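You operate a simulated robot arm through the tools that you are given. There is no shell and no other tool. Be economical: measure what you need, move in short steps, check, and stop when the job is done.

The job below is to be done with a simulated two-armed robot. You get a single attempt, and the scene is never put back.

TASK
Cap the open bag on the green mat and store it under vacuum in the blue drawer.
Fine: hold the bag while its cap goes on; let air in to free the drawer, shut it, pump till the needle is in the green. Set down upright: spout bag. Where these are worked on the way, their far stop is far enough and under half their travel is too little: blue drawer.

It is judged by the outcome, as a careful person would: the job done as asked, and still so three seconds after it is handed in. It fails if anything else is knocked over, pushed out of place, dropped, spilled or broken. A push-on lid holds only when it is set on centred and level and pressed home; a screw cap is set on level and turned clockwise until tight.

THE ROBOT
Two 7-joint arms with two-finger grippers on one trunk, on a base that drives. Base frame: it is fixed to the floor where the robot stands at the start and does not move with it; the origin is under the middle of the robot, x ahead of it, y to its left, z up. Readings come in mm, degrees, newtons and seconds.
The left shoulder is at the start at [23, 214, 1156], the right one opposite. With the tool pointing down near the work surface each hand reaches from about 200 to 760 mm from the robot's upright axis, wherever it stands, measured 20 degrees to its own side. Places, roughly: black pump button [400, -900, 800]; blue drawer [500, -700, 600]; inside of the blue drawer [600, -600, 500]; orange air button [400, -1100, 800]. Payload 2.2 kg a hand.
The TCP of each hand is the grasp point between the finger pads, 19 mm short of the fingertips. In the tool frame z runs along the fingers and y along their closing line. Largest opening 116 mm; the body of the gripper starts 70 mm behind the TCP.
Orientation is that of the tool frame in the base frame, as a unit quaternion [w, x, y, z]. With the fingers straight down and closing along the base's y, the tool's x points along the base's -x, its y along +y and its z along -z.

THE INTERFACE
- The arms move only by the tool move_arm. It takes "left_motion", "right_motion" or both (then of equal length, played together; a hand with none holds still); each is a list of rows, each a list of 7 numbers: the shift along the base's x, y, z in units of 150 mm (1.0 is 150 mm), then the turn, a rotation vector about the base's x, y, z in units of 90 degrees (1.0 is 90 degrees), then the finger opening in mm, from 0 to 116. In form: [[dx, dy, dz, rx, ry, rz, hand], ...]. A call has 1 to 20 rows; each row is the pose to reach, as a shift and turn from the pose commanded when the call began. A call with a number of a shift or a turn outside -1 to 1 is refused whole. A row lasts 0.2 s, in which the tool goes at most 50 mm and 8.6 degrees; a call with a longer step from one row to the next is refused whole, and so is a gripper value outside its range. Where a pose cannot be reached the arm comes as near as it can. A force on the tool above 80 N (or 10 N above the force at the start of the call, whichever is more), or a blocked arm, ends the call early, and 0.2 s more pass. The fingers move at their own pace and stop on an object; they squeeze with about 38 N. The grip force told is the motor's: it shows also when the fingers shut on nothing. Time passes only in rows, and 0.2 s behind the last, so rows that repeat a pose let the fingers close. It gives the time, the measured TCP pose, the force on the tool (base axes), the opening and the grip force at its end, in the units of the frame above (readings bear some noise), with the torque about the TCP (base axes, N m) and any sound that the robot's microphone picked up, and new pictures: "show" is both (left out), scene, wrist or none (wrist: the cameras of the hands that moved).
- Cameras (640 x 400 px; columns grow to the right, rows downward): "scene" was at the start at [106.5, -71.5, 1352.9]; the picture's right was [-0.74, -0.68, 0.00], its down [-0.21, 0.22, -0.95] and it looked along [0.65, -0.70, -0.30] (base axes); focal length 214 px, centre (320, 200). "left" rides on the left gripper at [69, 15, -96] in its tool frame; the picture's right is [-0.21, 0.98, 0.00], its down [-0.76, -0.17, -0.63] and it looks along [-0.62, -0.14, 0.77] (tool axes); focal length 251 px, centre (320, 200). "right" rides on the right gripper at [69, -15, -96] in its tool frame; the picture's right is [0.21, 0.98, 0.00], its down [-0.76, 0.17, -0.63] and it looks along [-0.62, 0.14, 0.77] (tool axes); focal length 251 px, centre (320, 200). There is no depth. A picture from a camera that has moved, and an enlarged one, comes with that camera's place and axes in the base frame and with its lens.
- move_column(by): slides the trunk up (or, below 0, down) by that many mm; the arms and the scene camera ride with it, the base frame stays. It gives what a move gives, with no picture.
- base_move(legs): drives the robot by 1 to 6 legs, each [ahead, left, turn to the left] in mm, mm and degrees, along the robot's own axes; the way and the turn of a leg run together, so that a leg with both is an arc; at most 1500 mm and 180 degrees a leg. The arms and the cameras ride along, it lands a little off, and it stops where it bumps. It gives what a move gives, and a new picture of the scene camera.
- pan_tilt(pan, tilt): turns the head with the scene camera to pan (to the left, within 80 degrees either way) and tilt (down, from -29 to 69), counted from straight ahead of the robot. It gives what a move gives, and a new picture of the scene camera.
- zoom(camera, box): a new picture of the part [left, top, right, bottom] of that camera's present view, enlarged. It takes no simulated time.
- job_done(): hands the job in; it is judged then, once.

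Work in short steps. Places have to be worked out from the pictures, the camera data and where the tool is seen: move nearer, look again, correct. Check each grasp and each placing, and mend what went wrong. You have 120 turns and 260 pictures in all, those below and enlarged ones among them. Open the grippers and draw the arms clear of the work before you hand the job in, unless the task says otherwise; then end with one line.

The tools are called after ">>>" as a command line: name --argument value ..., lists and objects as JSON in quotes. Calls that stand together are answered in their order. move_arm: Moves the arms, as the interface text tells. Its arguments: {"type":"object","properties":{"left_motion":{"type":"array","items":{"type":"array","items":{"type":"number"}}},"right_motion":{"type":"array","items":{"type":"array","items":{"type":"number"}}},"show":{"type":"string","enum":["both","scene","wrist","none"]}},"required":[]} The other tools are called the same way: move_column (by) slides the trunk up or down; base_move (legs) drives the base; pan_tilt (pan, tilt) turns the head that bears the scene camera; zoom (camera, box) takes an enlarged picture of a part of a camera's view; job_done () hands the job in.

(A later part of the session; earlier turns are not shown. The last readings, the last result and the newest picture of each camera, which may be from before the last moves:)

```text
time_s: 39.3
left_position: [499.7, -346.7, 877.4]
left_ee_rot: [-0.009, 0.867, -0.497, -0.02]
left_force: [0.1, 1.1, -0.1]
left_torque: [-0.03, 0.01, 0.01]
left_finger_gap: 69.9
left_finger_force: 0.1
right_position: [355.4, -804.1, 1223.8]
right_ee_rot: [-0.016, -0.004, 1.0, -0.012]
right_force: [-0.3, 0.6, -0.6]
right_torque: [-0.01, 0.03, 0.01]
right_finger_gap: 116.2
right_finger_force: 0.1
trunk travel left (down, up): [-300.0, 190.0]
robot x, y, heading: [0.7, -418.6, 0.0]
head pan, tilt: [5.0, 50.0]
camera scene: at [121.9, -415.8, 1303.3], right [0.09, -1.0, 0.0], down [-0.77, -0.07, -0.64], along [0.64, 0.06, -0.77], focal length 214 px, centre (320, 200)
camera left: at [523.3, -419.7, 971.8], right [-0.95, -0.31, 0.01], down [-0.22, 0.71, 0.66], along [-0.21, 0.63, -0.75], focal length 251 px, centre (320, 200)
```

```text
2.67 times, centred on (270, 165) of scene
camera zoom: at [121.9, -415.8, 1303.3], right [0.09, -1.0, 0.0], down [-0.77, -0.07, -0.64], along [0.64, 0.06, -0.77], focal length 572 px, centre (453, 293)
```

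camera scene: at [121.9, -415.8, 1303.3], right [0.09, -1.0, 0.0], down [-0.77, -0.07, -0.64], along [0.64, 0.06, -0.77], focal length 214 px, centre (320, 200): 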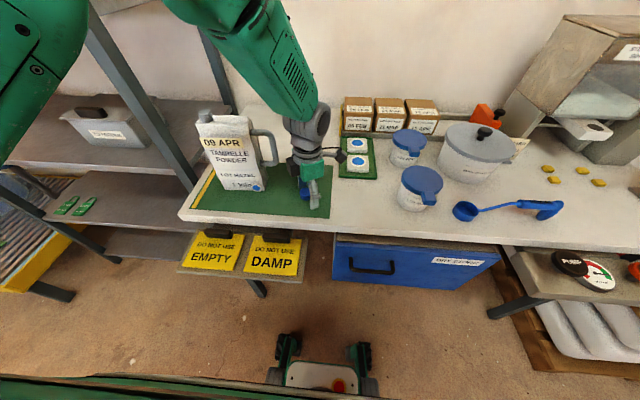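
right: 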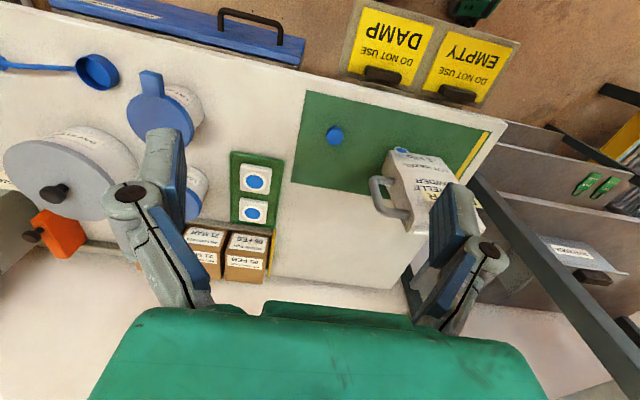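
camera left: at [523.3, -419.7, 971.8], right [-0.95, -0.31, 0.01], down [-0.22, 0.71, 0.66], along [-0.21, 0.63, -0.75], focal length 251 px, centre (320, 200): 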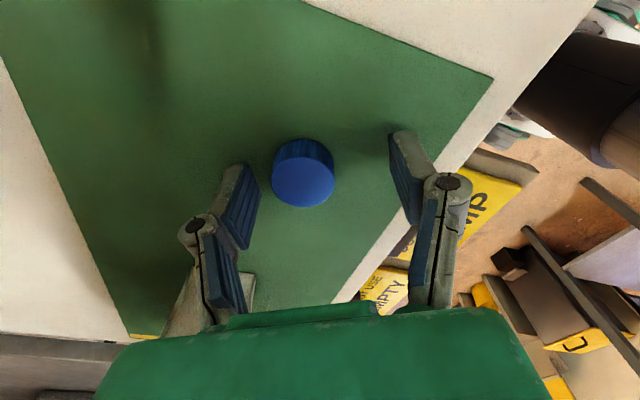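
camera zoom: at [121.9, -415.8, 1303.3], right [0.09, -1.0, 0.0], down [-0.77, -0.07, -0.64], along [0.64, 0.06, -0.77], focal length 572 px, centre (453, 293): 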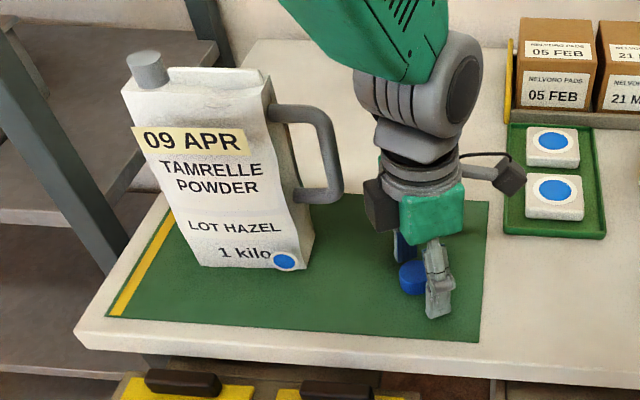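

The cap sits about 7 mm to +x of the grasp point, its top at about the TCP height. I shift +x 7 mm, level the tool and close.

>>> move_arm --left_motion '[[0.03, 0, 0, -0.022, -0.016, 0, 70], [0.05, 0.002, 0, -0.022, -0.016, 0, 70], [0.05, 0.002, 0, -0.022, -0.016, 0, 60], [0.05, 0.002, 0, -0.022, -0.016, 0, 45], [0.05, 0.002, 0, -0.022, -0.016, 0, 20], [0.05, 0.002, 0, -0.022, -0.016, 0, 20], [0.05, 0.002, 0, -0.022, -0.016, 0, 20]]' --show "wrist"

```text
time_s: 40.9
left_position: [505.4, -345.3, 875.0]
left_ee_rot: [-0.004, 0.867, -0.498, -0.003]
left_force: [0.9, 0.1, 0.0]
left_torque: [-0.01, 0.02, -0.02]
left_finger_gap: 29.7
left_finger_force: 38.5
right_position: [356.0, -802.8, 1223.4]
right_ee_rot: [-0.016, -0.004, 1.0, -0.013]
right_force: [0.1, -0.2, 0.2]
right_torque: [0.01, -0.02, -0.02]
right_finger_gap: 116.0
right_finger_force: 0.0
trunk travel left (down, up): [-300.0, 190.0]
robot x, y, heading: [-0.0, -420.7, 0.0]
head pan, tilt: [5.0, 50.0]
camera left: at [528.2, -414.4, 971.9], right [-0.95, -0.31, 0.0], down [-0.24, 0.73, 0.64], along [-0.2, 0.61, -0.77], focal length 251 px, centre (320, 200)
```

left: 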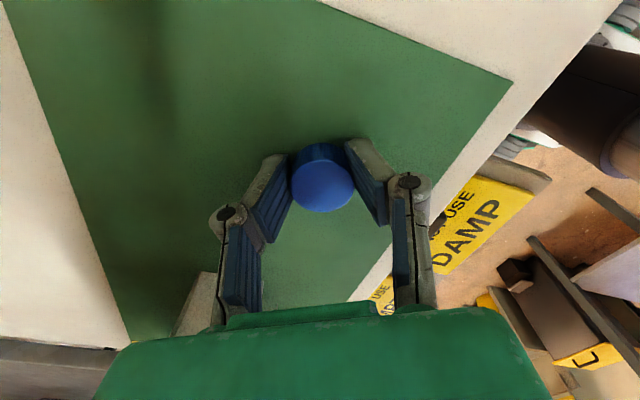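

Cap gripped, 30 mm wide, centred at the TCP. I lift it straight up, then retract.

>>> move_arm --left_motion '[[0, 0, 0.1, 0, 0, 0, 20], [0, 0, 0.25, 0, 0, 0, 20], [0, -0.05, 0.4, 0, 0, 0, 20], [0, -0.1, 0.6, 0, 0, 0, 20], [-0.05, -0.1, 0.8, 0, 0, 0, 20], [-0.1, -0.1, 1.0, 0, 0, 0, 20], [-0.1, -0.1, 1.0, 0, 0, 0, 20]]' --show "none"

>>> move_arm --left_motion '[[-0.1, 0, 0.15, 0, 0, 0, 20], [-0.2, 0, 0.3, 0, 0, 0, 20], [-0.3, 0, 0.45, 0, 0, 0, 20], [-0.4, 0, 0.6, 0, 0, 0, 20], [-0.5, 0, 0.75, 0, 0, 0, 20], [-0.6, 0, 0.9, 0, 0, 0, 20], [-0.6, 0, 0.9, 0, 0, 0, 20], [-0.6, 0, 0.9, 0, 0, 0, 20]]' --show "wrist"

```text
time_s: 41.9
left_position: [464.7, -355.6, 878.8]
left_ee_rot: [0.042, 0.866, -0.491, -0.077]
left_force: [-0.5, 0.5, -0.3]
left_torque: [-0.02, 0.0, -0.02]
left_finger_gap: 29.8
left_finger_force: 38.3
right_position: [352.4, -802.9, 1222.3]
right_ee_rot: [-0.019, -0.003, 1.0, -0.012]
right_force: [-0.2, 0.2, -0.3]
right_torque: [-0.01, 0.0, -0.01]
right_finger_gap: 115.9
right_finger_force: 0.1
trunk travel left (down, up): [-300.0, 190.0]
robot x, y, heading: [4.3, -421.8, 0.1]
head pan, tilt: [5.0, 50.0]
stopped in row 4 (left hand): the arm was blocked; the commanded pose is now the measured one
```

```text
time_s: 42.7
left_position: [387.7, -346.2, 876.0]
left_ee_rot: [0.101, 0.866, -0.468, -0.147]
left_force: [0.6, -0.2, 0.1]
left_torque: [0.0, -0.01, -0.03]
left_finger_gap: 29.8
left_finger_force: 37.1
right_position: [351.0, -802.5, 1221.8]
right_ee_rot: [-0.02, -0.004, 1.0, -0.012]
right_force: [-0.4, 0.4, 0.0]
right_torque: [-0.01, -0.02, 0.03]
right_finger_gap: 115.5
right_finger_force: 0.0
trunk travel left (down, up): [-300.0, 190.0]
robot x, y, heading: [2.7, -422.5, -0.1]
head pan, tilt: [5.0, 50.0]
stopped in row 3 (left hand): the arm was blocked; the commanded pose is now the measured one
camera left: at [444.6, -408.8, 960.0], right [-0.87, -0.35, 0.34], down [-0.04, 0.75, 0.66], along [-0.48, 0.56, -0.67], focal length 251 px, centre (320, 200)
```

left: 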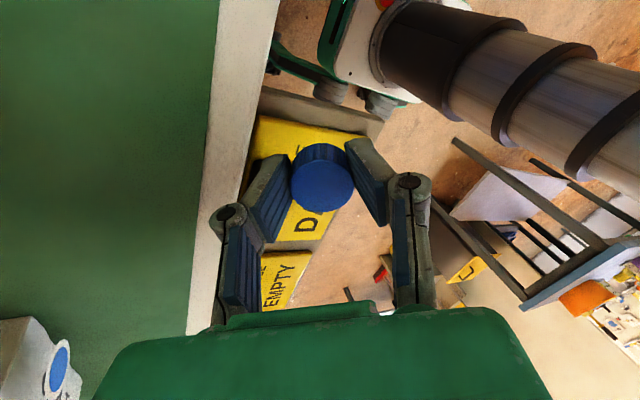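

The arm slid back in x instead of rising, so some joint is limiting. It's over free space now; I first undo the 20° tilt and look at the arm.

>>> move_arm --left_motion '[[0, 0, 0, 0.01, -0.08, 0, 20], [0, 0, 0, 0.02, -0.16, 0, 20], [0, 0, 0, 0.024, -0.227, 0, 20], [0, 0, 0, 0.024, -0.227, 0, 20]]' --show "scene"

```text
time_s: 43.5
left_position: [346.2, -339.6, 828.0]
left_ee_rot: [0.052, 0.887, -0.454, -0.067]
left_force: [0.3, -1.1, -1.1]
left_torque: [0.01, 0.02, -0.02]
left_finger_gap: 30.0
left_finger_force: 37.8
right_position: [348.6, -803.8, 1218.4]
right_ee_rot: [-0.024, -0.004, 1.0, -0.013]
right_force: [1.1, 0.4, -0.2]
right_torque: [-0.01, 0.02, -0.01]
right_finger_gap: 116.0
right_finger_force: 0.1
trunk travel left (down, up): [-300.0, 190.0]
robot x, y, heading: [0.6, -421.2, -0.2]
head pan, tilt: [5.0, 50.0]
stopped in row 4 (left hand): the arm was blocked; the commanded pose is now the measured one
camera scene: at [121.5, -415.6, 1303.3], right [0.09, -1.0, 0.0], down [-0.77, -0.07, -0.64], along [0.64, 0.06, -0.77], focal length 214 px, centre (320, 200)
```

scene: 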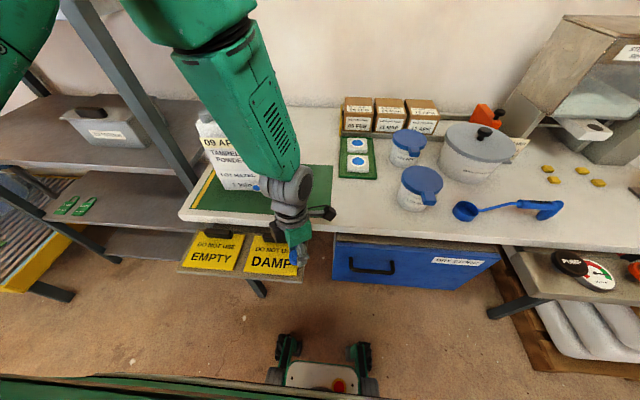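

The hand drifts down/back. I undo the yaw (the cap is round) to leave the joint limit.

>>> move_arm --left_motion '[[0, 0, 0, 0, 0, -0.09, 20], [0, 0, 0, 0, 0, -0.18, 20], [0, 0, 0, 0, 0, -0.27, 20], [0, 0, 0, 0, 0, -0.36, 20], [0, 0, 0, 0, 0, -0.45, 20], [0, 0, 0, 0, 0, -0.54, 20]]' --show "none"

```text
time_s: 44.9
left_position: [348.1, -338.7, 828.8]
left_ee_rot: [-0.037, -0.631, 0.771, 0.073]
left_force: [0.1, -0.3, -0.4]
left_torque: [0.03, 0.02, 0.0]
left_finger_gap: 29.8
left_finger_force: 37.9
right_position: [348.7, -804.0, 1220.1]
right_ee_rot: [-0.023, -0.004, 1.0, -0.013]
right_force: [-0.2, 0.4, -0.4]
right_torque: [0.0, 0.02, -0.02]
right_finger_gap: 116.1
right_finger_force: 0.0
trunk travel left (down, up): [-300.0, 190.0]
robot x, y, heading: [4.7, -424.0, -0.0]
head pan, tilt: [5.0, 50.0]
```

Yaw moves freely. I continue the yaw back while raising slowly and see whether it rises.

>>> move_arm --left_motion '[[0, 0, 0.1, 0.02, -0.03, -0.08, 20], [0, 0, 0.2, 0.03, -0.05, -0.16, 20], [0, 0, 0.3, 0.03, -0.08, -0.24, 20], [0, 0, 0.4, 0.03, -0.08, -0.32, 20], [0, 0, 0.5, 0.03, -0.08, -0.4, 20], [0, 0, 0.5, 0.03, -0.08, -0.48, 20]]' --show "none"

```text
time_s: 45.7
left_position: [302.9, -336.6, 821.4]
left_ee_rot: [-0.033, -0.507, 0.856, 0.098]
left_force: [-3.2, -3.9, 14.2]
left_torque: [-0.2, -0.12, -0.03]
left_finger_gap: 29.6
left_finger_force: 38.2
right_position: [345.2, -804.1, 1219.0]
right_ee_rot: [-0.025, -0.003, 1.0, -0.012]
right_force: [0.1, -0.3, 0.0]
right_torque: [-0.01, 0.0, 0.02]
right_finger_gap: 115.6
right_finger_force: 0.2
trunk travel left (down, up): [-300.0, 190.0]
robot x, y, heading: [4.5, -417.0, 0.2]
head pan, tilt: [5.0, 50.0]
stopped in row 3 (left hand): the arm was blocked; the commanded pose is now the measured one
```

Still can't rise; a 14 N contact shows. I look at the left arm with the head.

>>> pan_tilt --pan 40 --tilt 10

>>> zoom --camera "left" --box '[0, 0, 640, 400]'

```text
time_s: 46.8
left_position: [304.8, -333.9, 822.3]
left_ee_rot: [-0.032, -0.506, 0.856, 0.097]
left_force: [-1.3, 0.6, 2.5]
left_torque: [-0.01, 0.01, 0.0]
left_finger_gap: 30.0
left_finger_force: 38.5
right_position: [347.1, -803.1, 1218.3]
right_ee_rot: [-0.025, -0.003, 1.0, -0.013]
right_force: [-0.3, 0.0, -1.0]
right_torque: [-0.02, -0.01, 0.02]
right_finger_gap: 116.0
right_finger_force: 0.0
trunk travel left (down, up): [-300.0, 190.0]
robot x, y, heading: [2.9, -425.5, -0.2]
head pan, tilt: [40.0, 10.0]
camera scene: at [116.1, -363.0, 1365.2], right [0.64, -0.77, 0.0], down [-0.14, -0.11, -0.98], along [0.75, 0.63, -0.18], focal length 214 px, centre (320, 200)
```

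scene: 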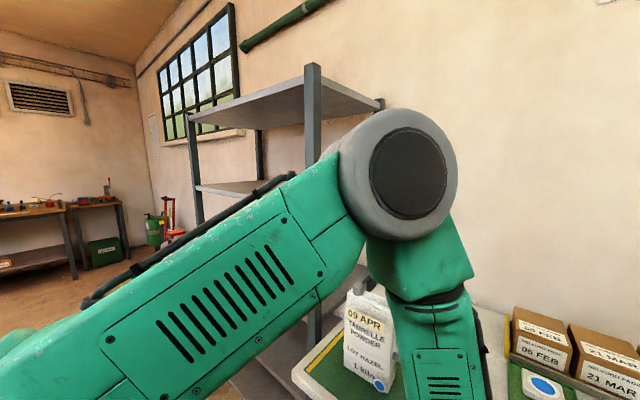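

```text
1.00 times, centred on (320, 200) of left (not enlarged: the box is as wide or as high as the picture)
camera zoom: at [272.1, -401.4, 917.4], right [-0.74, 0.64, 0.2], down [0.61, 0.5, 0.62], along [0.3, 0.58, -0.76], focal length 251 px, centre (320, 200)
```

zoom: 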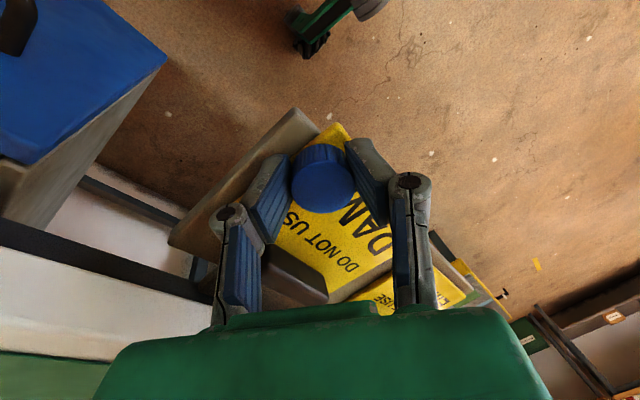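

The hand hangs low in front of the table; the arm is in an awkward elbow posture. I use the trunk to raise everything.

>>> move_column --by 185

>>> move_arm --left_motion '[[0, 0, 0, 0, 0, 0, 20], [0, 0, 0, 0, 0, 0, 20], [0, 0, 0, 0, 0, 0, 20], [0, 0, 0, 0, 0, 0, 20], [0, 0, 0, 0, 0, 0, 20]]' --show "both"

```text
time_s: 48.8
left_position: [306.3, -337.2, 1008.5]
left_ee_rot: [-0.033, -0.507, 0.856, 0.095]
left_force: [-0.3, 0.1, -0.1]
left_torque: [0.02, 0.02, 0.01]
left_finger_gap: 30.0
left_finger_force: 38.2
right_position: [348.1, -802.7, 1402.4]
right_ee_rot: [-0.026, -0.002, 1.0, -0.012]
right_force: [0.0, 0.3, 0.5]
right_torque: [0.01, -0.03, 0.02]
right_finger_gap: 116.2
right_finger_force: 0.1
trunk travel left (down, up): [-485.0, 5.0]
robot x, y, heading: [0.5, -419.7, -0.2]
head pan, tilt: [40.0, 10.0]
```

```text
time_s: 50.0
left_position: [304.9, -335.8, 1007.4]
left_ee_rot: [-0.033, -0.507, 0.856, 0.095]
left_force: [0.3, -0.4, 0.7]
left_torque: [-0.03, 0.0, 0.01]
left_finger_gap: 30.2
left_finger_force: 37.3
right_position: [348.1, -803.0, 1404.0]
right_ee_rot: [-0.026, -0.003, 1.0, -0.013]
right_force: [0.0, -0.4, -0.4]
right_torque: [0.0, -0.02, 0.02]
right_finger_gap: 115.8
right_finger_force: 0.0
trunk travel left (down, up): [-485.0, 5.0]
robot x, y, heading: [3.5, -418.1, 0.0]
head pan, tilt: [40.0, 10.0]
camera scene: at [117.0, -363.0, 1550.3], right [0.64, -0.77, 0.0], down [-0.14, -0.11, -0.98], along [0.75, 0.63, -0.18], focal length 214 px, centre (320, 200)
camera left: at [272.9, -401.9, 1102.9], right [-0.74, 0.64, 0.2], down [0.61, 0.5, 0.62], along [0.3, 0.58, -0.76], focal length 251 px, centre (320, 200)
```

scene: 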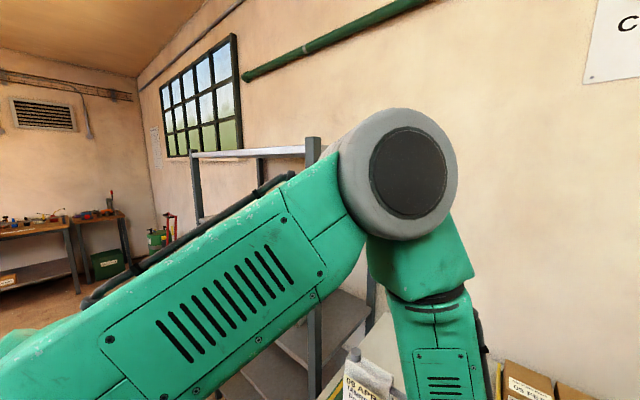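
left: 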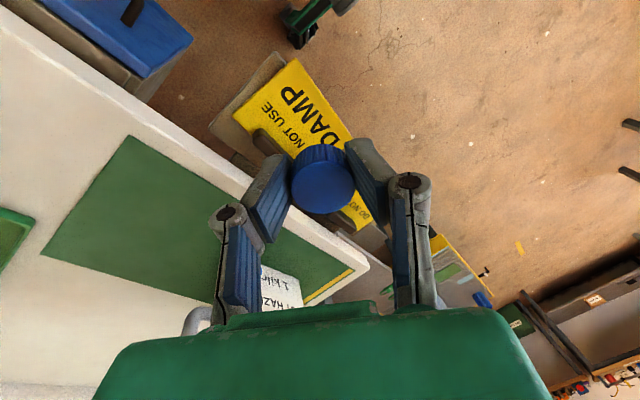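

Trunk raise worked. Now I test the arm with a small forward and levelling motion.

>>> move_arm --left_motion '[[0.05, 0, 0, 0.02, -0.04, -0.05, 20], [0.1, 0, 0, 0.04, -0.07, -0.1, 20], [0.2, 0, 0, 0.05, -0.1, -0.15, 20], [0.3, 0, 0, 0.05, -0.12, -0.2, 20], [0.4, 0, 0, 0.05, -0.12, -0.25, 20], [0.4, 0, 0, 0.05, -0.12, -0.25, 20]]' --show "none"

```text
time_s: 51.4
left_position: [371.4, -333.9, 1014.2]
left_ee_rot: [0.081, -0.355, 0.929, 0.073]
left_force: [0.8, -0.4, -0.4]
left_torque: [-0.01, 0.01, -0.02]
left_finger_gap: 29.9
left_finger_force: 37.8
right_position: [348.5, -802.8, 1403.0]
right_ee_rot: [-0.026, -0.003, 1.0, -0.012]
right_force: [0.2, 0.6, -1.3]
right_torque: [-0.02, -0.01, 0.03]
right_finger_gap: 115.9
right_finger_force: 0.0
trunk travel left (down, up): [-485.0, 5.0]
robot x, y, heading: [2.7, -420.7, 0.0]
head pan, tilt: [40.0, 10.0]
```

Moves well. I level the tool fully and move toward a pose in front of the mat.

>>> move_arm --left_motion '[[0.05, 0, 0.05, -0.05, 0.03, 0, 20], [0.1, 0, 0.1, -0.1, 0.05, 0, 20], [0.15, 0, 0.15, -0.123, 0.063, 0, 20], [0.2, 0, 0.25, -0.123, 0.063, 0, 20], [0.2, 0, 0.35, -0.123, 0.063, 0, 20], [0.2, 0, 0.45, -0.123, 0.063, 0, 20], [0.2, 0, 0.55, -0.123, 0.063, 0, 20], [0.2, 0, 0.65, -0.123, 0.063, 0, 20], [0.2, 0, 0.65, -0.123, 0.063, 0, 20]]' --show "none"

```text
time_s: 53.4
left_position: [393.3, -335.5, 1102.9]
left_ee_rot: [0.01, -0.336, 0.942, 0.016]
left_force: [0.5, 0.2, -0.5]
left_torque: [0.0, 0.02, 0.0]
left_finger_gap: 29.9
left_finger_force: 38.1
right_position: [348.0, -801.7, 1400.7]
right_ee_rot: [-0.026, -0.003, 1.0, -0.014]
right_force: [1.1, 0.3, 0.1]
right_torque: [0.01, 0.0, 0.01]
right_finger_gap: 116.2
right_finger_force: 0.0
trunk travel left (down, up): [-485.0, 5.0]
robot x, y, heading: [-0.2, -419.5, -0.1]
head pan, tilt: [40.0, 10.0]
```

Good. I raise the hand above the bag top, then drive left 190 mm.

>>> move_arm --left_motion '[[-0.05, 0, 0.15, 0, 0, 0, 20], [-0.1, 0, 0.3, 0, 0, 0, 20], [-0.2, 0, 0.45, 0, 0, 0, 20], [-0.25, 0, 0.6, 0, 0, 0, 20], [-0.25, 0, 0.6, 0, 0, 0, 20]]' --show "none"

>>> pan_tilt --pan 5 --tilt 50

>>> base_move --legs '[[0, 190, 0]]'

>>> move_arm --left_motion '[[0, 0, 0, 0, 0, 0, 20], [0, 0, 0, 0, 0, 0, 20], [0, 0, 0, 0, 0, 0, 20], [0, 0, 0, 0, 0, 0, 20], [0, 0, 0, 0, 0, 0, 20], [0, 0, 0, 0, 0, 0, 20], [0, 0, 0, 0, 0, 0, 20], [0, 0, 0, 0, 0, 0, 20], [0, 0, 0, 0, 0, 0, 20], [0, 0, 0, 0, 0, 0, 20], [0, 0, 0, 0, 0, 0, 20], [0, 0, 0, 0, 0, 0, 20], [0, 0, 0, 0, 0, 0, 20], [0, 0, 0, 0, 0, 0, 20]]' --show "both"

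```text
time_s: 54.6
left_position: [356.5, -336.8, 1194.0]
left_ee_rot: [0.009, -0.337, 0.942, 0.016]
left_force: [-0.3, 0.3, -0.7]
left_torque: [-0.01, 0.01, 0.03]
left_finger_gap: 29.8
left_finger_force: 38.1
right_position: [347.6, -802.6, 1402.7]
right_ee_rot: [-0.025, -0.003, 1.0, -0.013]
right_force: [-0.5, 0.2, -0.4]
right_torque: [0.0, -0.02, 0.03]
right_finger_gap: 116.0
right_finger_force: 0.0
trunk travel left (down, up): [-485.0, 5.0]
robot x, y, heading: [4.9, -419.2, 0.1]
head pan, tilt: [40.0, 10.0]
```

```text
time_s: 55.7
left_position: [355.7, -336.0, 1193.7]
left_ee_rot: [0.01, -0.337, 0.941, 0.015]
left_force: [-0.8, -0.1, 0.9]
left_torque: [-0.02, -0.02, 0.01]
left_finger_gap: 29.9
left_finger_force: 38.2
right_position: [347.4, -803.5, 1403.1]
right_ee_rot: [-0.025, -0.003, 1.0, -0.013]
right_force: [0.8, 0.6, -0.4]
right_torque: [0.04, 0.03, -0.03]
right_finger_gap: 115.9
right_finger_force: 0.0
trunk travel left (down, up): [-485.0, 5.0]
robot x, y, heading: [-2.3, -420.0, -0.1]
head pan, tilt: [5.0, 50.0]
camera scene: at [121.6, -415.7, 1488.4], right [0.09, -1.0, 0.0], down [-0.76, -0.07, -0.64], along [0.64, 0.06, -0.77], focal length 214 px, centre (320, 200)
```

scene: 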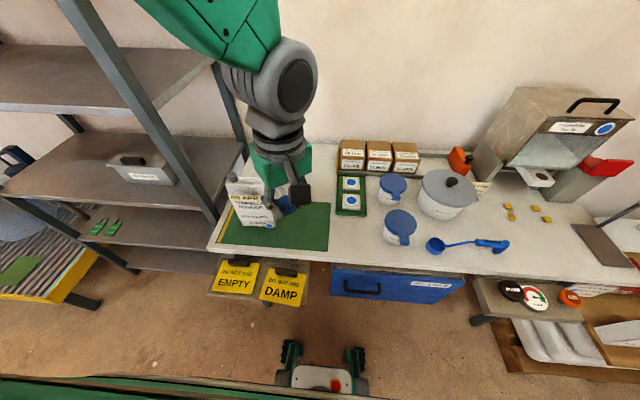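

```text
time_s: 57.2
left_position: [356.5, -173.1, 1195.6]
left_ee_rot: [0.013, -0.336, 0.942, 0.025]
left_force: [-0.8, -1.1, -0.6]
left_torque: [0.09, 0.02, 0.0]
left_finger_gap: 29.9
left_finger_force: 37.8
right_position: [347.6, -642.6, 1392.1]
right_ee_rot: [-0.031, -0.002, 1.0, -0.001]
right_force: [0.1, 0.8, -0.3]
right_torque: [-0.03, 0.01, -0.03]
right_finger_gap: 115.8
right_finger_force: 0.0
trunk travel left (down, up): [-485.0, 5.0]
robot x, y, heading: [3.5, -235.2, -0.0]
head pan, tilt: [5.0, 50.0]
camera scene: at [121.9, -270.2, 1487.8], right [0.09, -1.0, -0.03], down [-0.76, -0.05, -0.64], along [0.64, 0.08, -0.77], focal length 214 px, centre (320, 200)
```

scene: 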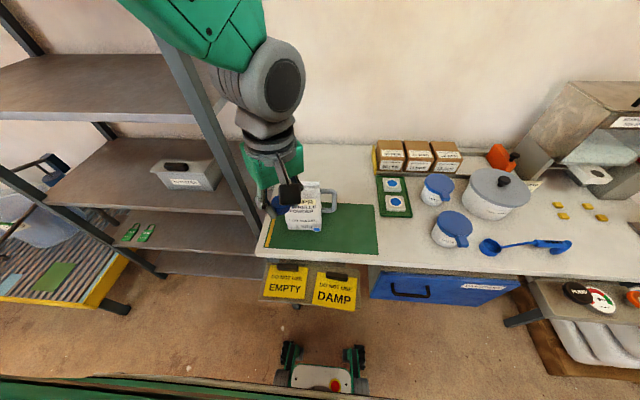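

```text
time_s: 60.2
left_position: [354.7, -127.3, 1192.5]
left_ee_rot: [0.007, -0.338, 0.941, 0.007]
left_force: [-0.3, 0.5, 0.1]
left_torque: [-0.05, 0.03, 0.0]
left_finger_gap: 29.8
left_finger_force: 38.1
right_position: [346.2, -595.4, 1395.3]
right_ee_rot: [-0.043, 0.002, 0.999, 0.0]
right_force: [0.3, 0.1, 0.7]
right_torque: [0.0, 0.02, 0.01]
right_finger_gap: 115.8
right_finger_force: 0.1
trunk travel left (down, up): [-485.0, 5.0]
robot x, y, heading: [-0.3, -230.6, 0.1]
head pan, tilt: [5.0, 50.0]
camera scene: at [122.5, -232.6, 1488.3], right [0.09, -1.0, 0.0], down [-0.77, -0.06, -0.64], along [0.64, 0.06, -0.77], focal length 214 px, centre (320, 200)
camera left: at [289.3, -160.2, 1288.5], right [-0.45, 0.89, 0.01], down [0.68, 0.34, 0.64], along [0.57, 0.3, -0.76], focal length 251 px, centre (320, 200)
```

scene: 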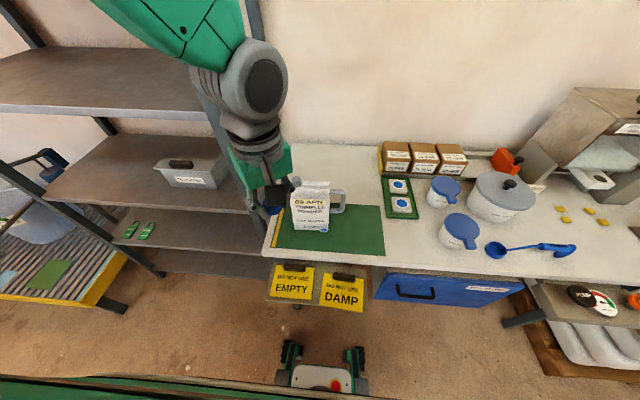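
left: 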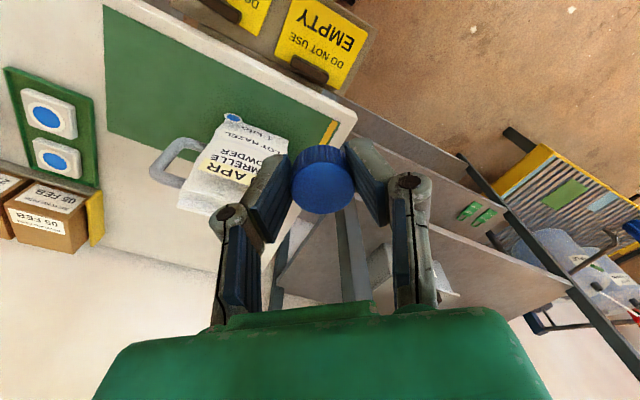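

I enlarge the bag in both views for better positions of handle and spout.

>>> zoom --camera "scene" --box '[260, 165, 360, 240]'

>>> zoom --camera "left" --box '[100, 90, 300, 230]'

>>> zoom --camera "right" --box '[320, 0, 640, 200]'

```text
5.33 times, centred on (310, 202) of scene
camera zoom: at [122.5, -232.6, 1488.3], right [0.09, -1.0, 0.0], down [-0.77, -0.06, -0.64], along [0.64, 0.06, -0.77], focal length 1144 px, centre (373, 187)
```

zoom: 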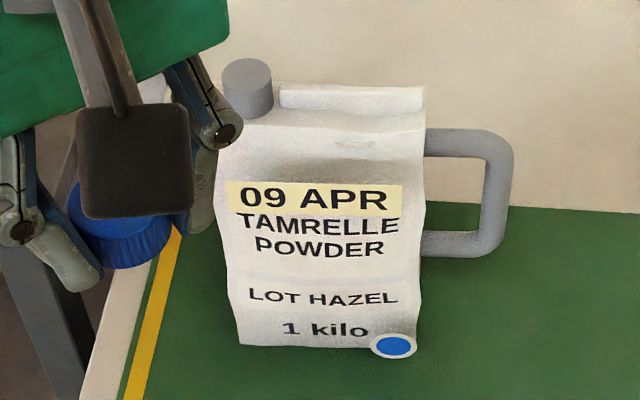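

```text
2.86 times, centred on (200, 160) of left
camera zoom: at [289.3, -160.2, 1288.5], right [-0.45, 0.89, 0.01], down [0.68, 0.34, 0.64], along [0.57, 0.3, -0.76], focal length 718 px, centre (663, 314)
```

zoom: 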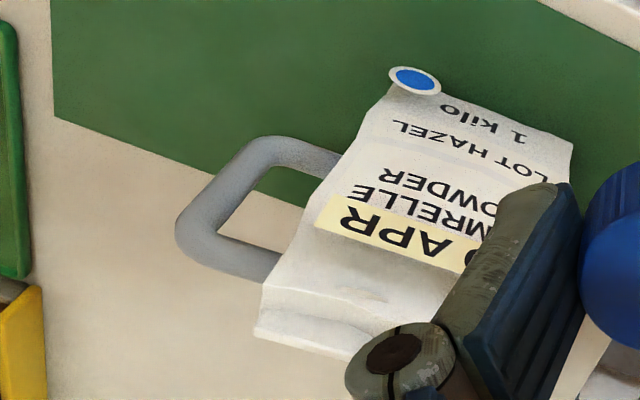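

```text
2.00 times, centred on (480, 100) of right
camera zoom: at [285.6, -610.9, 1496.7], right [-0.21, 0.98, 0.02], down [0.81, 0.16, 0.57], along [0.55, 0.13, -0.82], focal length 503 px, centre (0, 400)
```

zoom: 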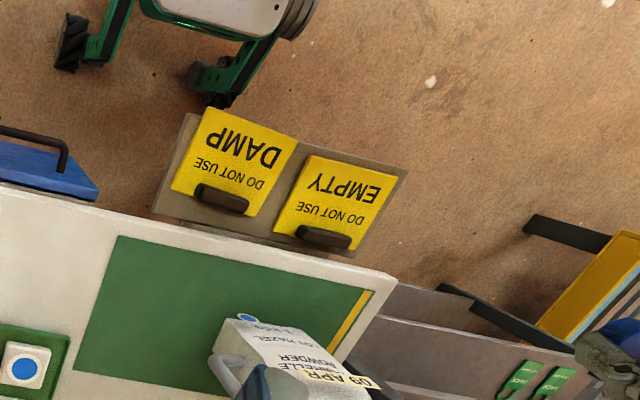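

Handle's upper outer corner comes out at (537,-260,1030) from two views, spout top about (536,-129,1074), seal ridge just 16 mm beside the spout axis. I bring the right hand to a staging place right of the bag, yawing it −90°.

>>> move_arm --right_motion '[[0.05, 0.08, -0.1, 0, 0, -0.09, 100], [0.1, 0.16, -0.2, 0, 0, -0.18, 100], [0.15, 0.24, -0.3, 0, 0, -0.27, 100], [0.2, 0.32, -0.4, 0, 0, -0.36, 100], [0.25, 0.4, -0.5, 0, 0, -0.45, 100], [0.3, 0.48, -0.6, 0, 0, -0.54, 100], [0.35, 0.56, -0.7, 0, 0, -0.63, 100], [0.4, 0.62, -0.8, 0, 0, -0.72, 100], [0.45, 0.68, -0.9, 0, 0, -0.81, 100], [0.5, 0.74, -0.95, 0, 0, -0.9, 100], [0.5, 0.8, -1.0, 0, 0, -0.98, 100], [0.5, 0.8, -1.0, 0, 0, -0.98, 100], [0.5, 0.8, -1.0, 0, 0, -0.98, 100]]' --show "both"

```text
time_s: 63.0
left_position: [353.8, -133.6, 1193.8]
left_ee_rot: [0.008, -0.337, 0.941, 0.009]
left_force: [0.4, -0.4, 0.9]
left_torque: [-0.04, -0.02, -0.01]
left_finger_gap: 29.8
left_finger_force: 38.5
right_position: [419.7, -485.7, 1253.4]
right_ee_rot: [-0.048, 0.703, 0.709, 0.024]
right_force: [0.2, -0.9, 1.0]
right_torque: [0.04, 0.01, 0.01]
right_finger_gap: 100.2
right_finger_force: 0.0
right hand out of reach, approached as far as the arm can: row 1, 2
trunk travel left (down, up): [-485.0, 5.0]
robot x, y, heading: [-0.8, -232.6, 0.3]
head pan, tilt: [5.0, 50.0]
camera scene: at [122.2, -241.3, 1488.3], right [0.09, -1.0, -0.01], down [-0.77, -0.06, -0.64], along [0.64, 0.06, -0.77], focal length 214 px, centre (320, 200)
camera right: at [408.1, -426.7, 1356.4], right [0.97, 0.22, -0.01], down [0.19, -0.82, 0.55], along [0.11, -0.53, -0.84], focal length 251 px, centre (320, 200)
```

scene: 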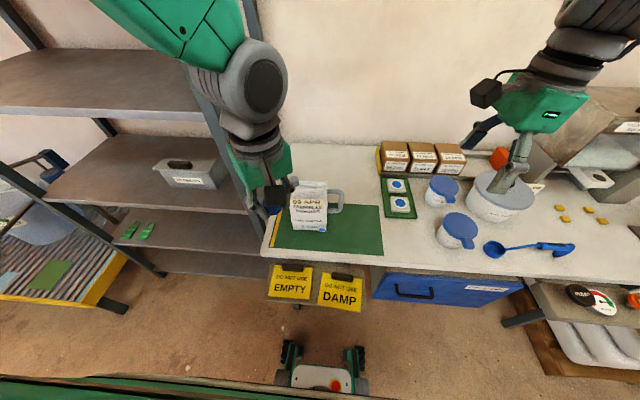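
right: 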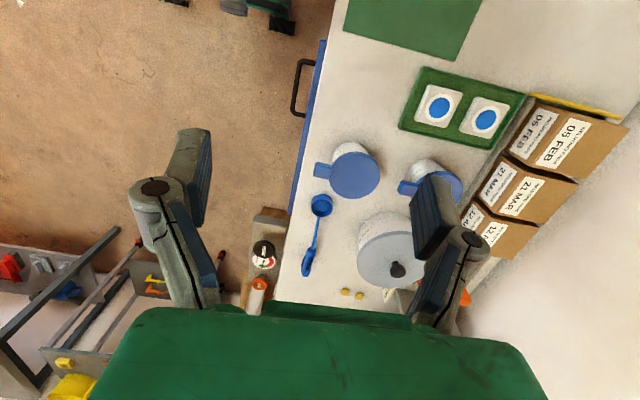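

Works. Now I tilt the right hand so the fingers point left-down (~40°), moving to a pre-grasp place.

>>> move_arm --right_motion '[[0.05, 0.06, -0.07, 0.08, -0.01, 0, 80], [0.1, 0.12, -0.15, 0.16, -0.02, 0, 80], [0.17, 0.2, -0.25, 0.24, -0.022, 0, 80], [0.25, 0.3, -0.35, 0.32, -0.022, 0, 80], [0.35, 0.4, -0.45, 0.39, -0.022, 0, 80], [0.45, 0.5, -0.55, 0.39, -0.022, 0, 80], [0.55, 0.58, -0.6, 0.39, -0.022, 0, 80], [0.65, 0.62, -0.65, 0.39, -0.022, 0, 80], [0.65, 0.62, -0.65, 0.39, -0.022, 0, 80], [0.65, 0.62, -0.65, 0.39, -0.022, 0, 80]]' --show "both"

```text
time_s: 65.4
left_position: [350.8, -167.7, 1196.9]
left_ee_rot: [0.015, -0.336, 0.942, 0.021]
left_force: [0.8, -1.1, 0.3]
left_torque: [0.06, 0.02, 0.01]
left_finger_gap: 30.4
left_finger_force: 37.9
right_position: [514.0, -419.5, 1153.1]
right_ee_rot: [-0.235, 0.648, 0.681, 0.247]
right_force: [-0.3, -1.9, 0.2]
right_torque: [0.16, 0.0, -0.04]
right_finger_gap: 80.1
right_finger_force: 0.0
trunk travel left (down, up): [-485.0, 5.0]
robot x, y, heading: [5.5, -233.2, 0.1]
head pan, tilt: [5.0, 50.0]
stopped in row 10 (right hand): the arm was blocked; the commanded pose is now the measured one
camera scene: at [123.4, -237.7, 1488.2], right [0.09, -1.0, -0.01], down [-0.77, -0.06, -0.64], along [0.64, 0.06, -0.77], focal length 214 px, centre (320, 200)
camera right: at [495.8, -430.1, 1269.5], right [0.97, 0.2, 0.17], down [0.2, -0.98, 0.01], along [0.17, 0.03, -0.99], focal length 251 px, centre (320, 200)
```

scene: 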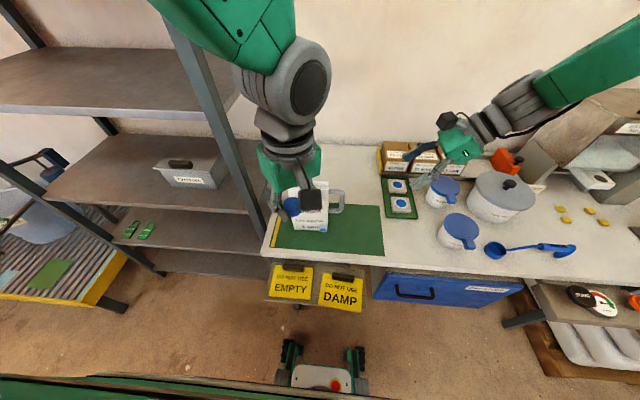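
right: 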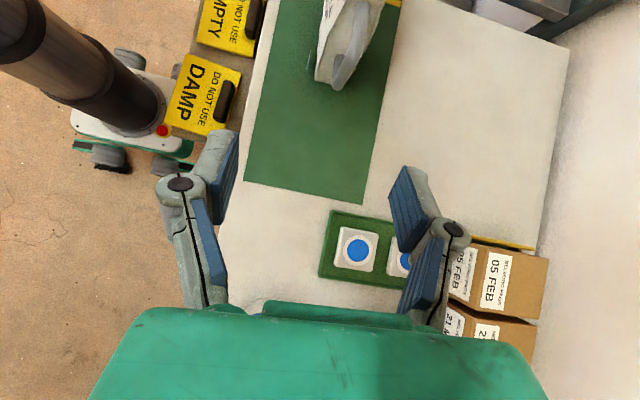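

The body swayed with the arm's weight; I let it settle and re-read.

>>> move_arm --right_motion '[[0, 0, 0, 0, 0, 0, 80], [0, 0, 0, 0, 0, 0, 80], [0, 0, 0, 0, 0, 0, 80], [0, 0, 0, 0, 0, 0, 80], [0, 0, 0, 0, 0, 0, 80], [0, 0, 0, 0, 0, 0, 80], [0, 0, 0, 0, 0, 0, 80], [0, 0, 0, 0, 0, 0, 80], [0, 0, 0, 0, 0, 0, 80], [0, 0, 0, 0, 0, 0, 80]]' --show "wrist"

```text
time_s: 67.6
left_position: [350.6, -150.6, 1194.9]
left_ee_rot: [0.012, -0.335, 0.942, 0.016]
left_force: [0.3, -0.4, -1.0]
left_torque: [0.0, 0.0, 0.05]
left_finger_gap: 29.9
left_finger_force: 37.5
right_position: [514.6, -400.9, 1154.6]
right_ee_rot: [-0.231, 0.649, 0.683, 0.242]
right_force: [-0.1, -0.1, -0.1]
right_torque: [0.03, 0.0, -0.01]
right_finger_gap: 79.8
right_finger_force: 0.0
trunk travel left (down, up): [-485.0, 5.0]
robot x, y, heading: [0.8, -229.6, -0.2]
head pan, tilt: [5.0, 50.0]
camera right: at [495.8, -410.4, 1271.1], right [0.96, 0.2, 0.17], down [0.2, -0.98, 0.02], along [0.17, 0.02, -0.99], focal length 251 px, centre (320, 200)
```

right: 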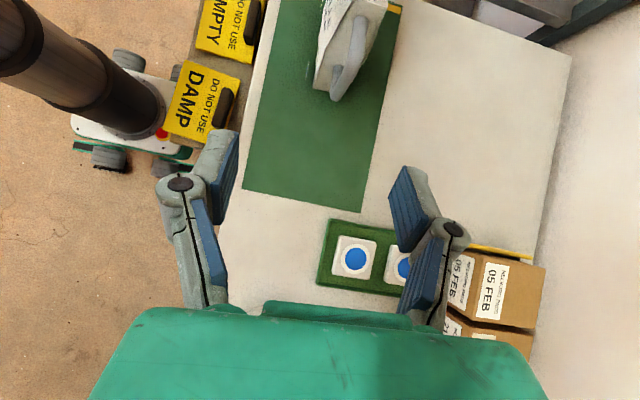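

Tool points 39° leftwards-down, closing along x. Handle bar judged at x≈541, y≈-258, z 945–1030. I go to a pre-grasp point 80 mm short of it, slowly.

>>> move_arm --right_motion '[[0.03, 0.1, -0.1, 0, 0, 0, 70], [0.06, 0.2, -0.2, 0, 0, 0, 70], [0.09, 0.3, -0.3, 0, 0, 0, 70], [0.12, 0.4, -0.4, 0, 0, 0, 70], [0.15, 0.5, -0.5, 0, 0, 0, 70], [0.175, 0.6, -0.58, 0, 0, 0, 70], [0.175, 0.6, -0.58, 0, 0, 0, 70], [0.175, 0.6, -0.58, 0, 0, 0, 70], [0.175, 0.6, -0.58, 0, 0, 0, 70]]' --show "both"

```text
time_s: 69.8
left_position: [344.6, -85.3, 1192.6]
left_ee_rot: [0.004, -0.341, 0.94, -0.006]
left_force: [-0.4, 1.3, 0.2]
left_torque: [-0.1, -0.02, 0.01]
left_finger_gap: 29.8
left_finger_force: 37.7
right_position: [535.7, -248.6, 1074.4]
right_ee_rot: [-0.216, 0.649, 0.693, 0.229]
right_force: [-0.6, 1.7, 1.2]
right_torque: [-0.21, -0.09, 0.0]
right_finger_gap: 70.0
right_finger_force: 0.0
trunk travel left (down, up): [-485.0, 5.0]
robot x, y, heading: [5.6, -213.1, -0.1]
head pan, tilt: [5.0, 50.0]
stopped in row 9 (right hand): the arm was blocked; the commanded pose is now the measured one
camera scene: at [123.4, -166.7, 1487.2], right [0.09, -1.0, 0.03], down [-0.77, -0.09, -0.64], along [0.64, 0.03, -0.77], focal length 214 px, centre (320, 200)
camera right: at [515.8, -252.2, 1190.9], right [0.96, 0.22, 0.16], down [0.21, -0.97, 0.06], along [0.17, -0.03, -0.98], focal length 251 px, centre (320, 200)
```

scene: 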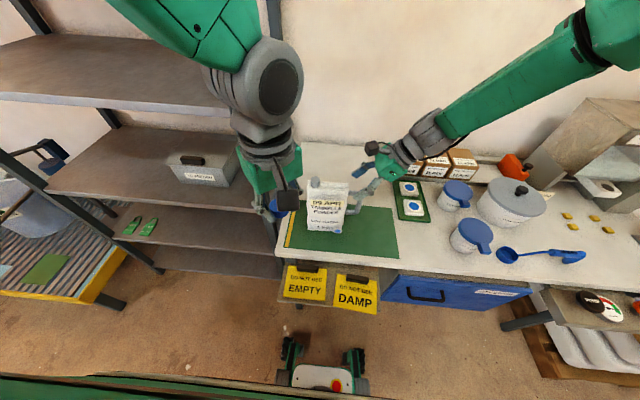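
right: 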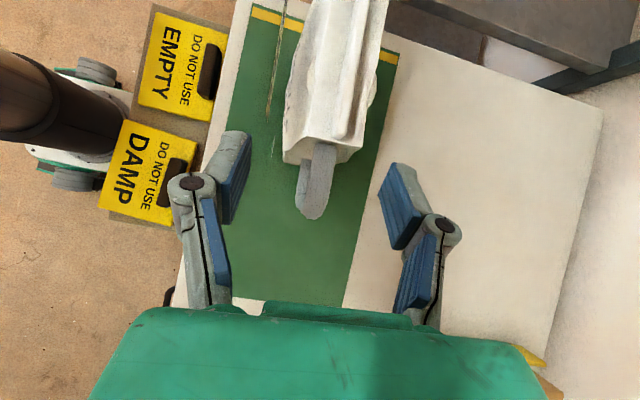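

Sway brought the hand close over the handle, without contact. I wait for it to settle; from now on lateral moves must be slow.

>>> move_arm --right_motion '[[0, 0, 0, 0, 0, 0, 70], [0, 0, 0, 0, 0, 0, 70], [0, 0, 0, 0, 0, 0, 70], [0, 0, 0, 0, 0, 0, 70], [0, 0, 0, 0, 0, 0, 70], [0, 0, 0, 0, 0, 0, 70], [0, 0, 0, 0, 0, 0, 70], [0, 0, 0, 0, 0, 0, 70], [0, 0, 0, 0, 0, 0, 70], [0, 0, 0, 0, 0, 0, 70], [0, 0, 0, 0, 0, 0, 70], [0, 0, 0, 0, 0, 0, 70], [0, 0, 0, 0, 0, 0, 70], [0, 0, 0, 0, 0, 0, 70]]' --show "wrist"

```text
time_s: 72.8
left_position: [345.4, -140.0, 1196.9]
left_ee_rot: [0.013, -0.337, 0.941, 0.013]
left_force: [0.2, -0.1, -0.4]
left_torque: [0.04, 0.01, -0.01]
left_finger_gap: 29.8
left_finger_force: 37.7
right_position: [536.4, -299.1, 1069.6]
right_ee_rot: [-0.228, 0.648, 0.685, 0.243]
right_force: [0.3, -1.5, 0.0]
right_torque: [0.05, 0.02, -0.01]
right_finger_gap: 69.9
right_finger_force: 0.1
trunk travel left (down, up): [-485.0, 5.0]
robot x, y, heading: [1.8, -228.4, 0.2]
head pan, tilt: [5.0, 50.0]
camera right: at [516.9, -308.3, 1187.9], right [0.96, 0.21, 0.17], down [0.21, -0.98, 0.03], along [0.17, 0.01, -0.99], focal length 251 px, centre (320, 200)
```

right: 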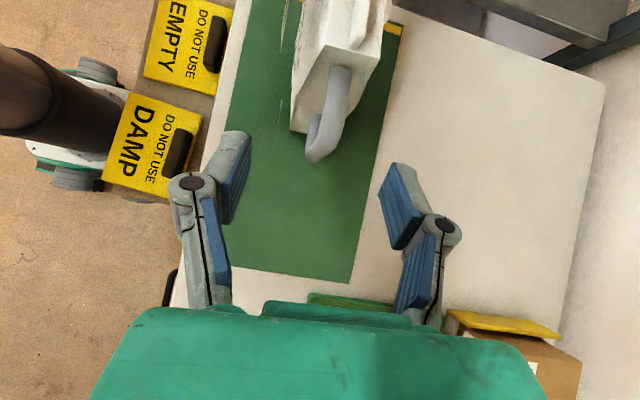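

Settled: hand (536,-299,1070); handle's outer corner about (538,-265,1030). I ease in along the handle plane with the fingers straddling it.

>>> move_arm --right_motion '[[0, 0.03, -0.06, 0, 0, 0, 70], [0, 0.06, -0.12, 0, 0, 0, 70], [0, 0.09, -0.18, 0, 0, 0, 70], [0, 0.12, -0.24, 0, 0, 0, 70], [0, 0.15, -0.3, 0, 0, 0, 70], [0.01, 0.18, -0.36, 0, 0, 0, 70], [0.01, 0.21, -0.42, 0, 0, 0, 70], [0.01, 0.24, -0.46, 0, 0, 0, 70], [0.01, 0.24, -0.46, 0, 0, 0, 70], [0.01, 0.24, -0.46, 0, 0, 0, 70], [0.01, 0.24, -0.46, 0, 0, 0, 70], [0.01, 0.24, -0.46, 0, 0, 0, 70], [0.01, 0.24, -0.46, 0, 0, 0, 70]]' --show "wrist"

>>> zoom --camera "scene" --box '[260, 140, 420, 240]'

```text
time_s: 75.6
left_position: [345.0, -140.6, 1196.3]
left_ee_rot: [0.012, -0.337, 0.941, 0.011]
left_force: [-0.6, -0.2, 0.3]
left_torque: [0.01, -0.01, -0.03]
left_finger_gap: 30.2
left_finger_force: 38.1
right_position: [537.1, -262.5, 1003.5]
right_ee_rot: [-0.228, 0.648, 0.685, 0.243]
right_force: [1.2, -0.7, -0.1]
right_torque: [0.04, 0.02, -0.01]
right_finger_gap: 70.1
right_finger_force: 0.1
trunk travel left (down, up): [-485.0, 5.0]
robot x, y, heading: [0.6, -227.9, 0.1]
head pan, tilt: [5.0, 50.0]
camera right: at [517.9, -272.1, 1120.2], right [0.96, 0.21, 0.17], down [0.21, -0.98, 0.02], along [0.17, 0.01, -0.98], focal length 251 px, centre (320, 200)
```

right: 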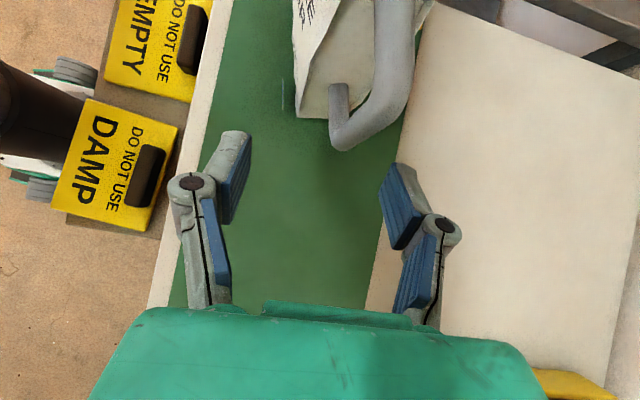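

```text
4.00 times, centred on (340, 190) of scene
camera zoom: at [123.6, -213.5, 1488.0], right [0.09, -1.0, 0.01], down [-0.77, -0.07, -0.64], along [0.64, 0.05, -0.77], focal length 858 px, centre (240, 240)
```

zoom: 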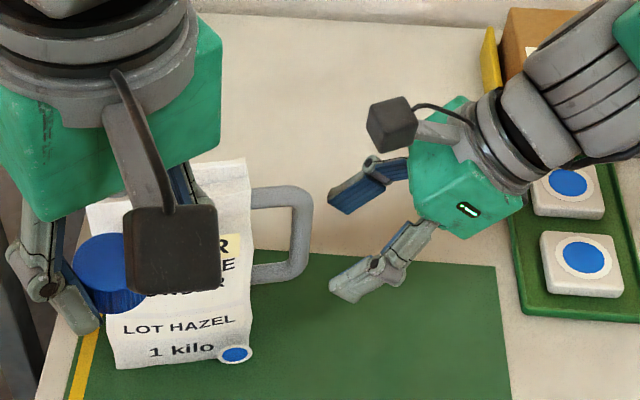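

The slow move was steady. Comparing with the mat strip, the bag stands ~30 mm further left than before (nudged upright during the sway); handle bar now about (556,-224). I shift slowly +x 18, +y 38.

>>> move_arm --right_motion '[[0.03, 0, 0, 0, 0, 0, 70], [0.06, 0, 0, 0, 0, 0, 70], [0.09, 0.02, 0, 0, 0, 0, 70], [0.12, 0.05, 0, 0, 0, 0, 70], [0.12, 0.08, 0, 0, 0, 0, 70], [0.12, 0.11, 0, 0, 0, 0, 70], [0.12, 0.14, 0, 0, 0, 0, 70], [0.12, 0.17, 0, 0, 0, 0, 70], [0.12, 0.2, 0, 0, 0, 0, 70], [0.12, 0.2, 0, 0, 0, 0, 70], [0.12, 0.2, 0, 0, 0, 0, 70], [0.12, 0.2, 0, 0, 0, 0, 70], [0.12, 0.2, 0, 0, 0, 0, 70]]' --show "wrist"

>>> zoom --camera "scene" --box '[260, 140, 420, 240]'

```text
time_s: 78.4
left_position: [343.8, -139.7, 1198.0]
left_ee_rot: [0.011, -0.337, 0.941, 0.011]
left_force: [-0.9, -0.6, 0.2]
left_torque: [0.04, -0.02, -0.03]
left_finger_gap: 29.9
left_finger_force: 38.0
right_position: [555.1, -230.0, 1004.6]
right_ee_rot: [-0.226, 0.649, 0.685, 0.243]
right_force: [0.8, -0.8, 0.2]
right_torque: [0.01, 0.04, 0.01]
right_finger_gap: 69.8
right_finger_force: 0.1
trunk travel left (down, up): [-485.0, 5.0]
robot x, y, heading: [2.1, -227.6, 0.1]
head pan, tilt: [5.0, 50.0]
camera right: at [536.0, -238.1, 1121.2], right [0.96, 0.21, 0.17], down [0.21, -0.98, 0.03], along [0.17, 0.01, -0.98], focal length 251 px, centre (320, 200)
```

right: 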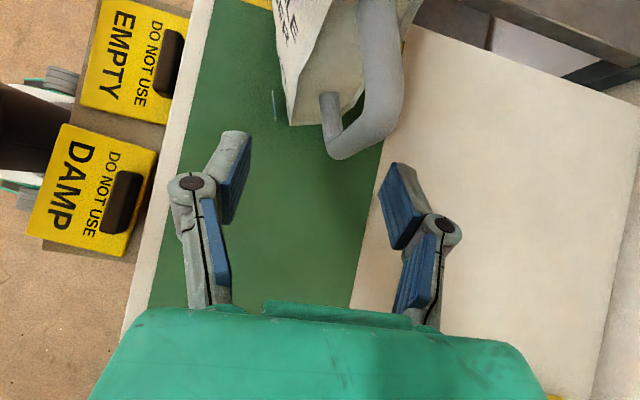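

```text
4.00 times, centred on (340, 190) of scene
camera zoom: at [123.9, -209.3, 1487.9], right [0.09, -1.0, 0.01], down [-0.77, -0.07, -0.64], along [0.64, 0.05, -0.77], focal length 858 px, centre (240, 240)
```

zoom: 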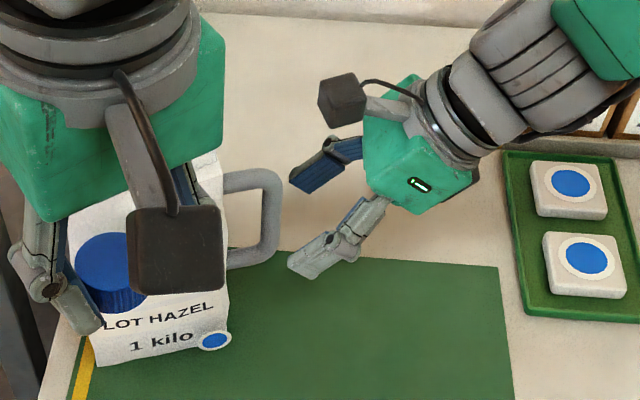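

The bag keeps sliding left though no force shows; I look closely for what is touching it.

>>> zoom --camera "right" --box '[180, 0, 480, 190]'

>>> zoom --camera "left" --box '[0, 0, 640, 400]'

>>> zoom --camera "scene" --box '[265, 170, 385, 245]'

```text
2.11 times, centred on (330, 95) of right
camera zoom: at [536.0, -238.1, 1121.2], right [0.96, 0.21, 0.17], down [0.21, -0.98, 0.03], along [0.17, 0.01, -0.98], focal length 529 px, centre (299, 421)
```

zoom: 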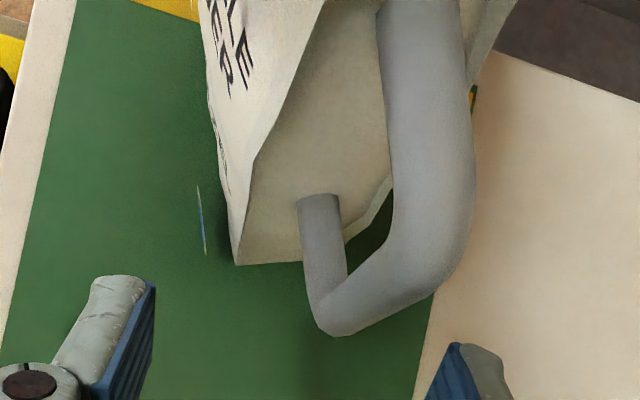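

```text
1.00 times, centred on (320, 200) of left (not enlarged: the box is as wide or as high as the picture)
camera zoom: at [279.6, -174.1, 1291.7], right [-0.46, 0.89, 0.02], down [0.68, 0.33, 0.65], along [0.57, 0.31, -0.76], focal length 251 px, centre (320, 200)
```

zoom: 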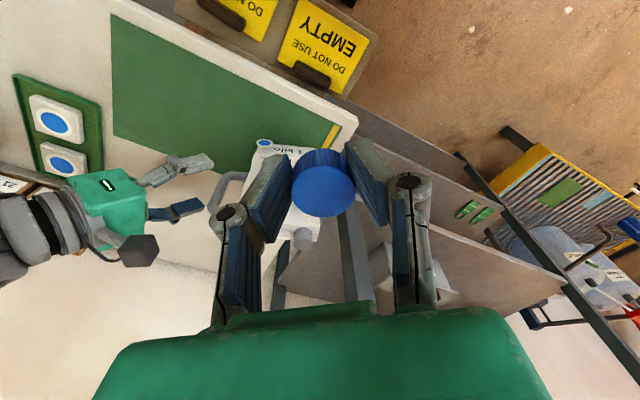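

```text
5.33 times, centred on (325, 208) of scene
camera zoom: at [123.9, -209.3, 1487.9], right [0.09, -1.0, 0.01], down [-0.77, -0.07, -0.64], along [0.64, 0.05, -0.77], focal length 1144 px, centre (293, 160)
```

zoom: 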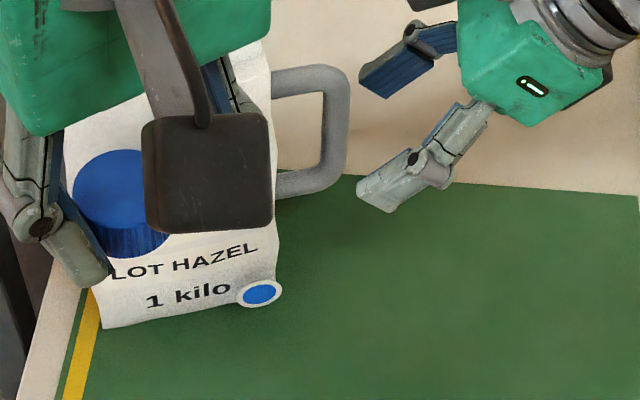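

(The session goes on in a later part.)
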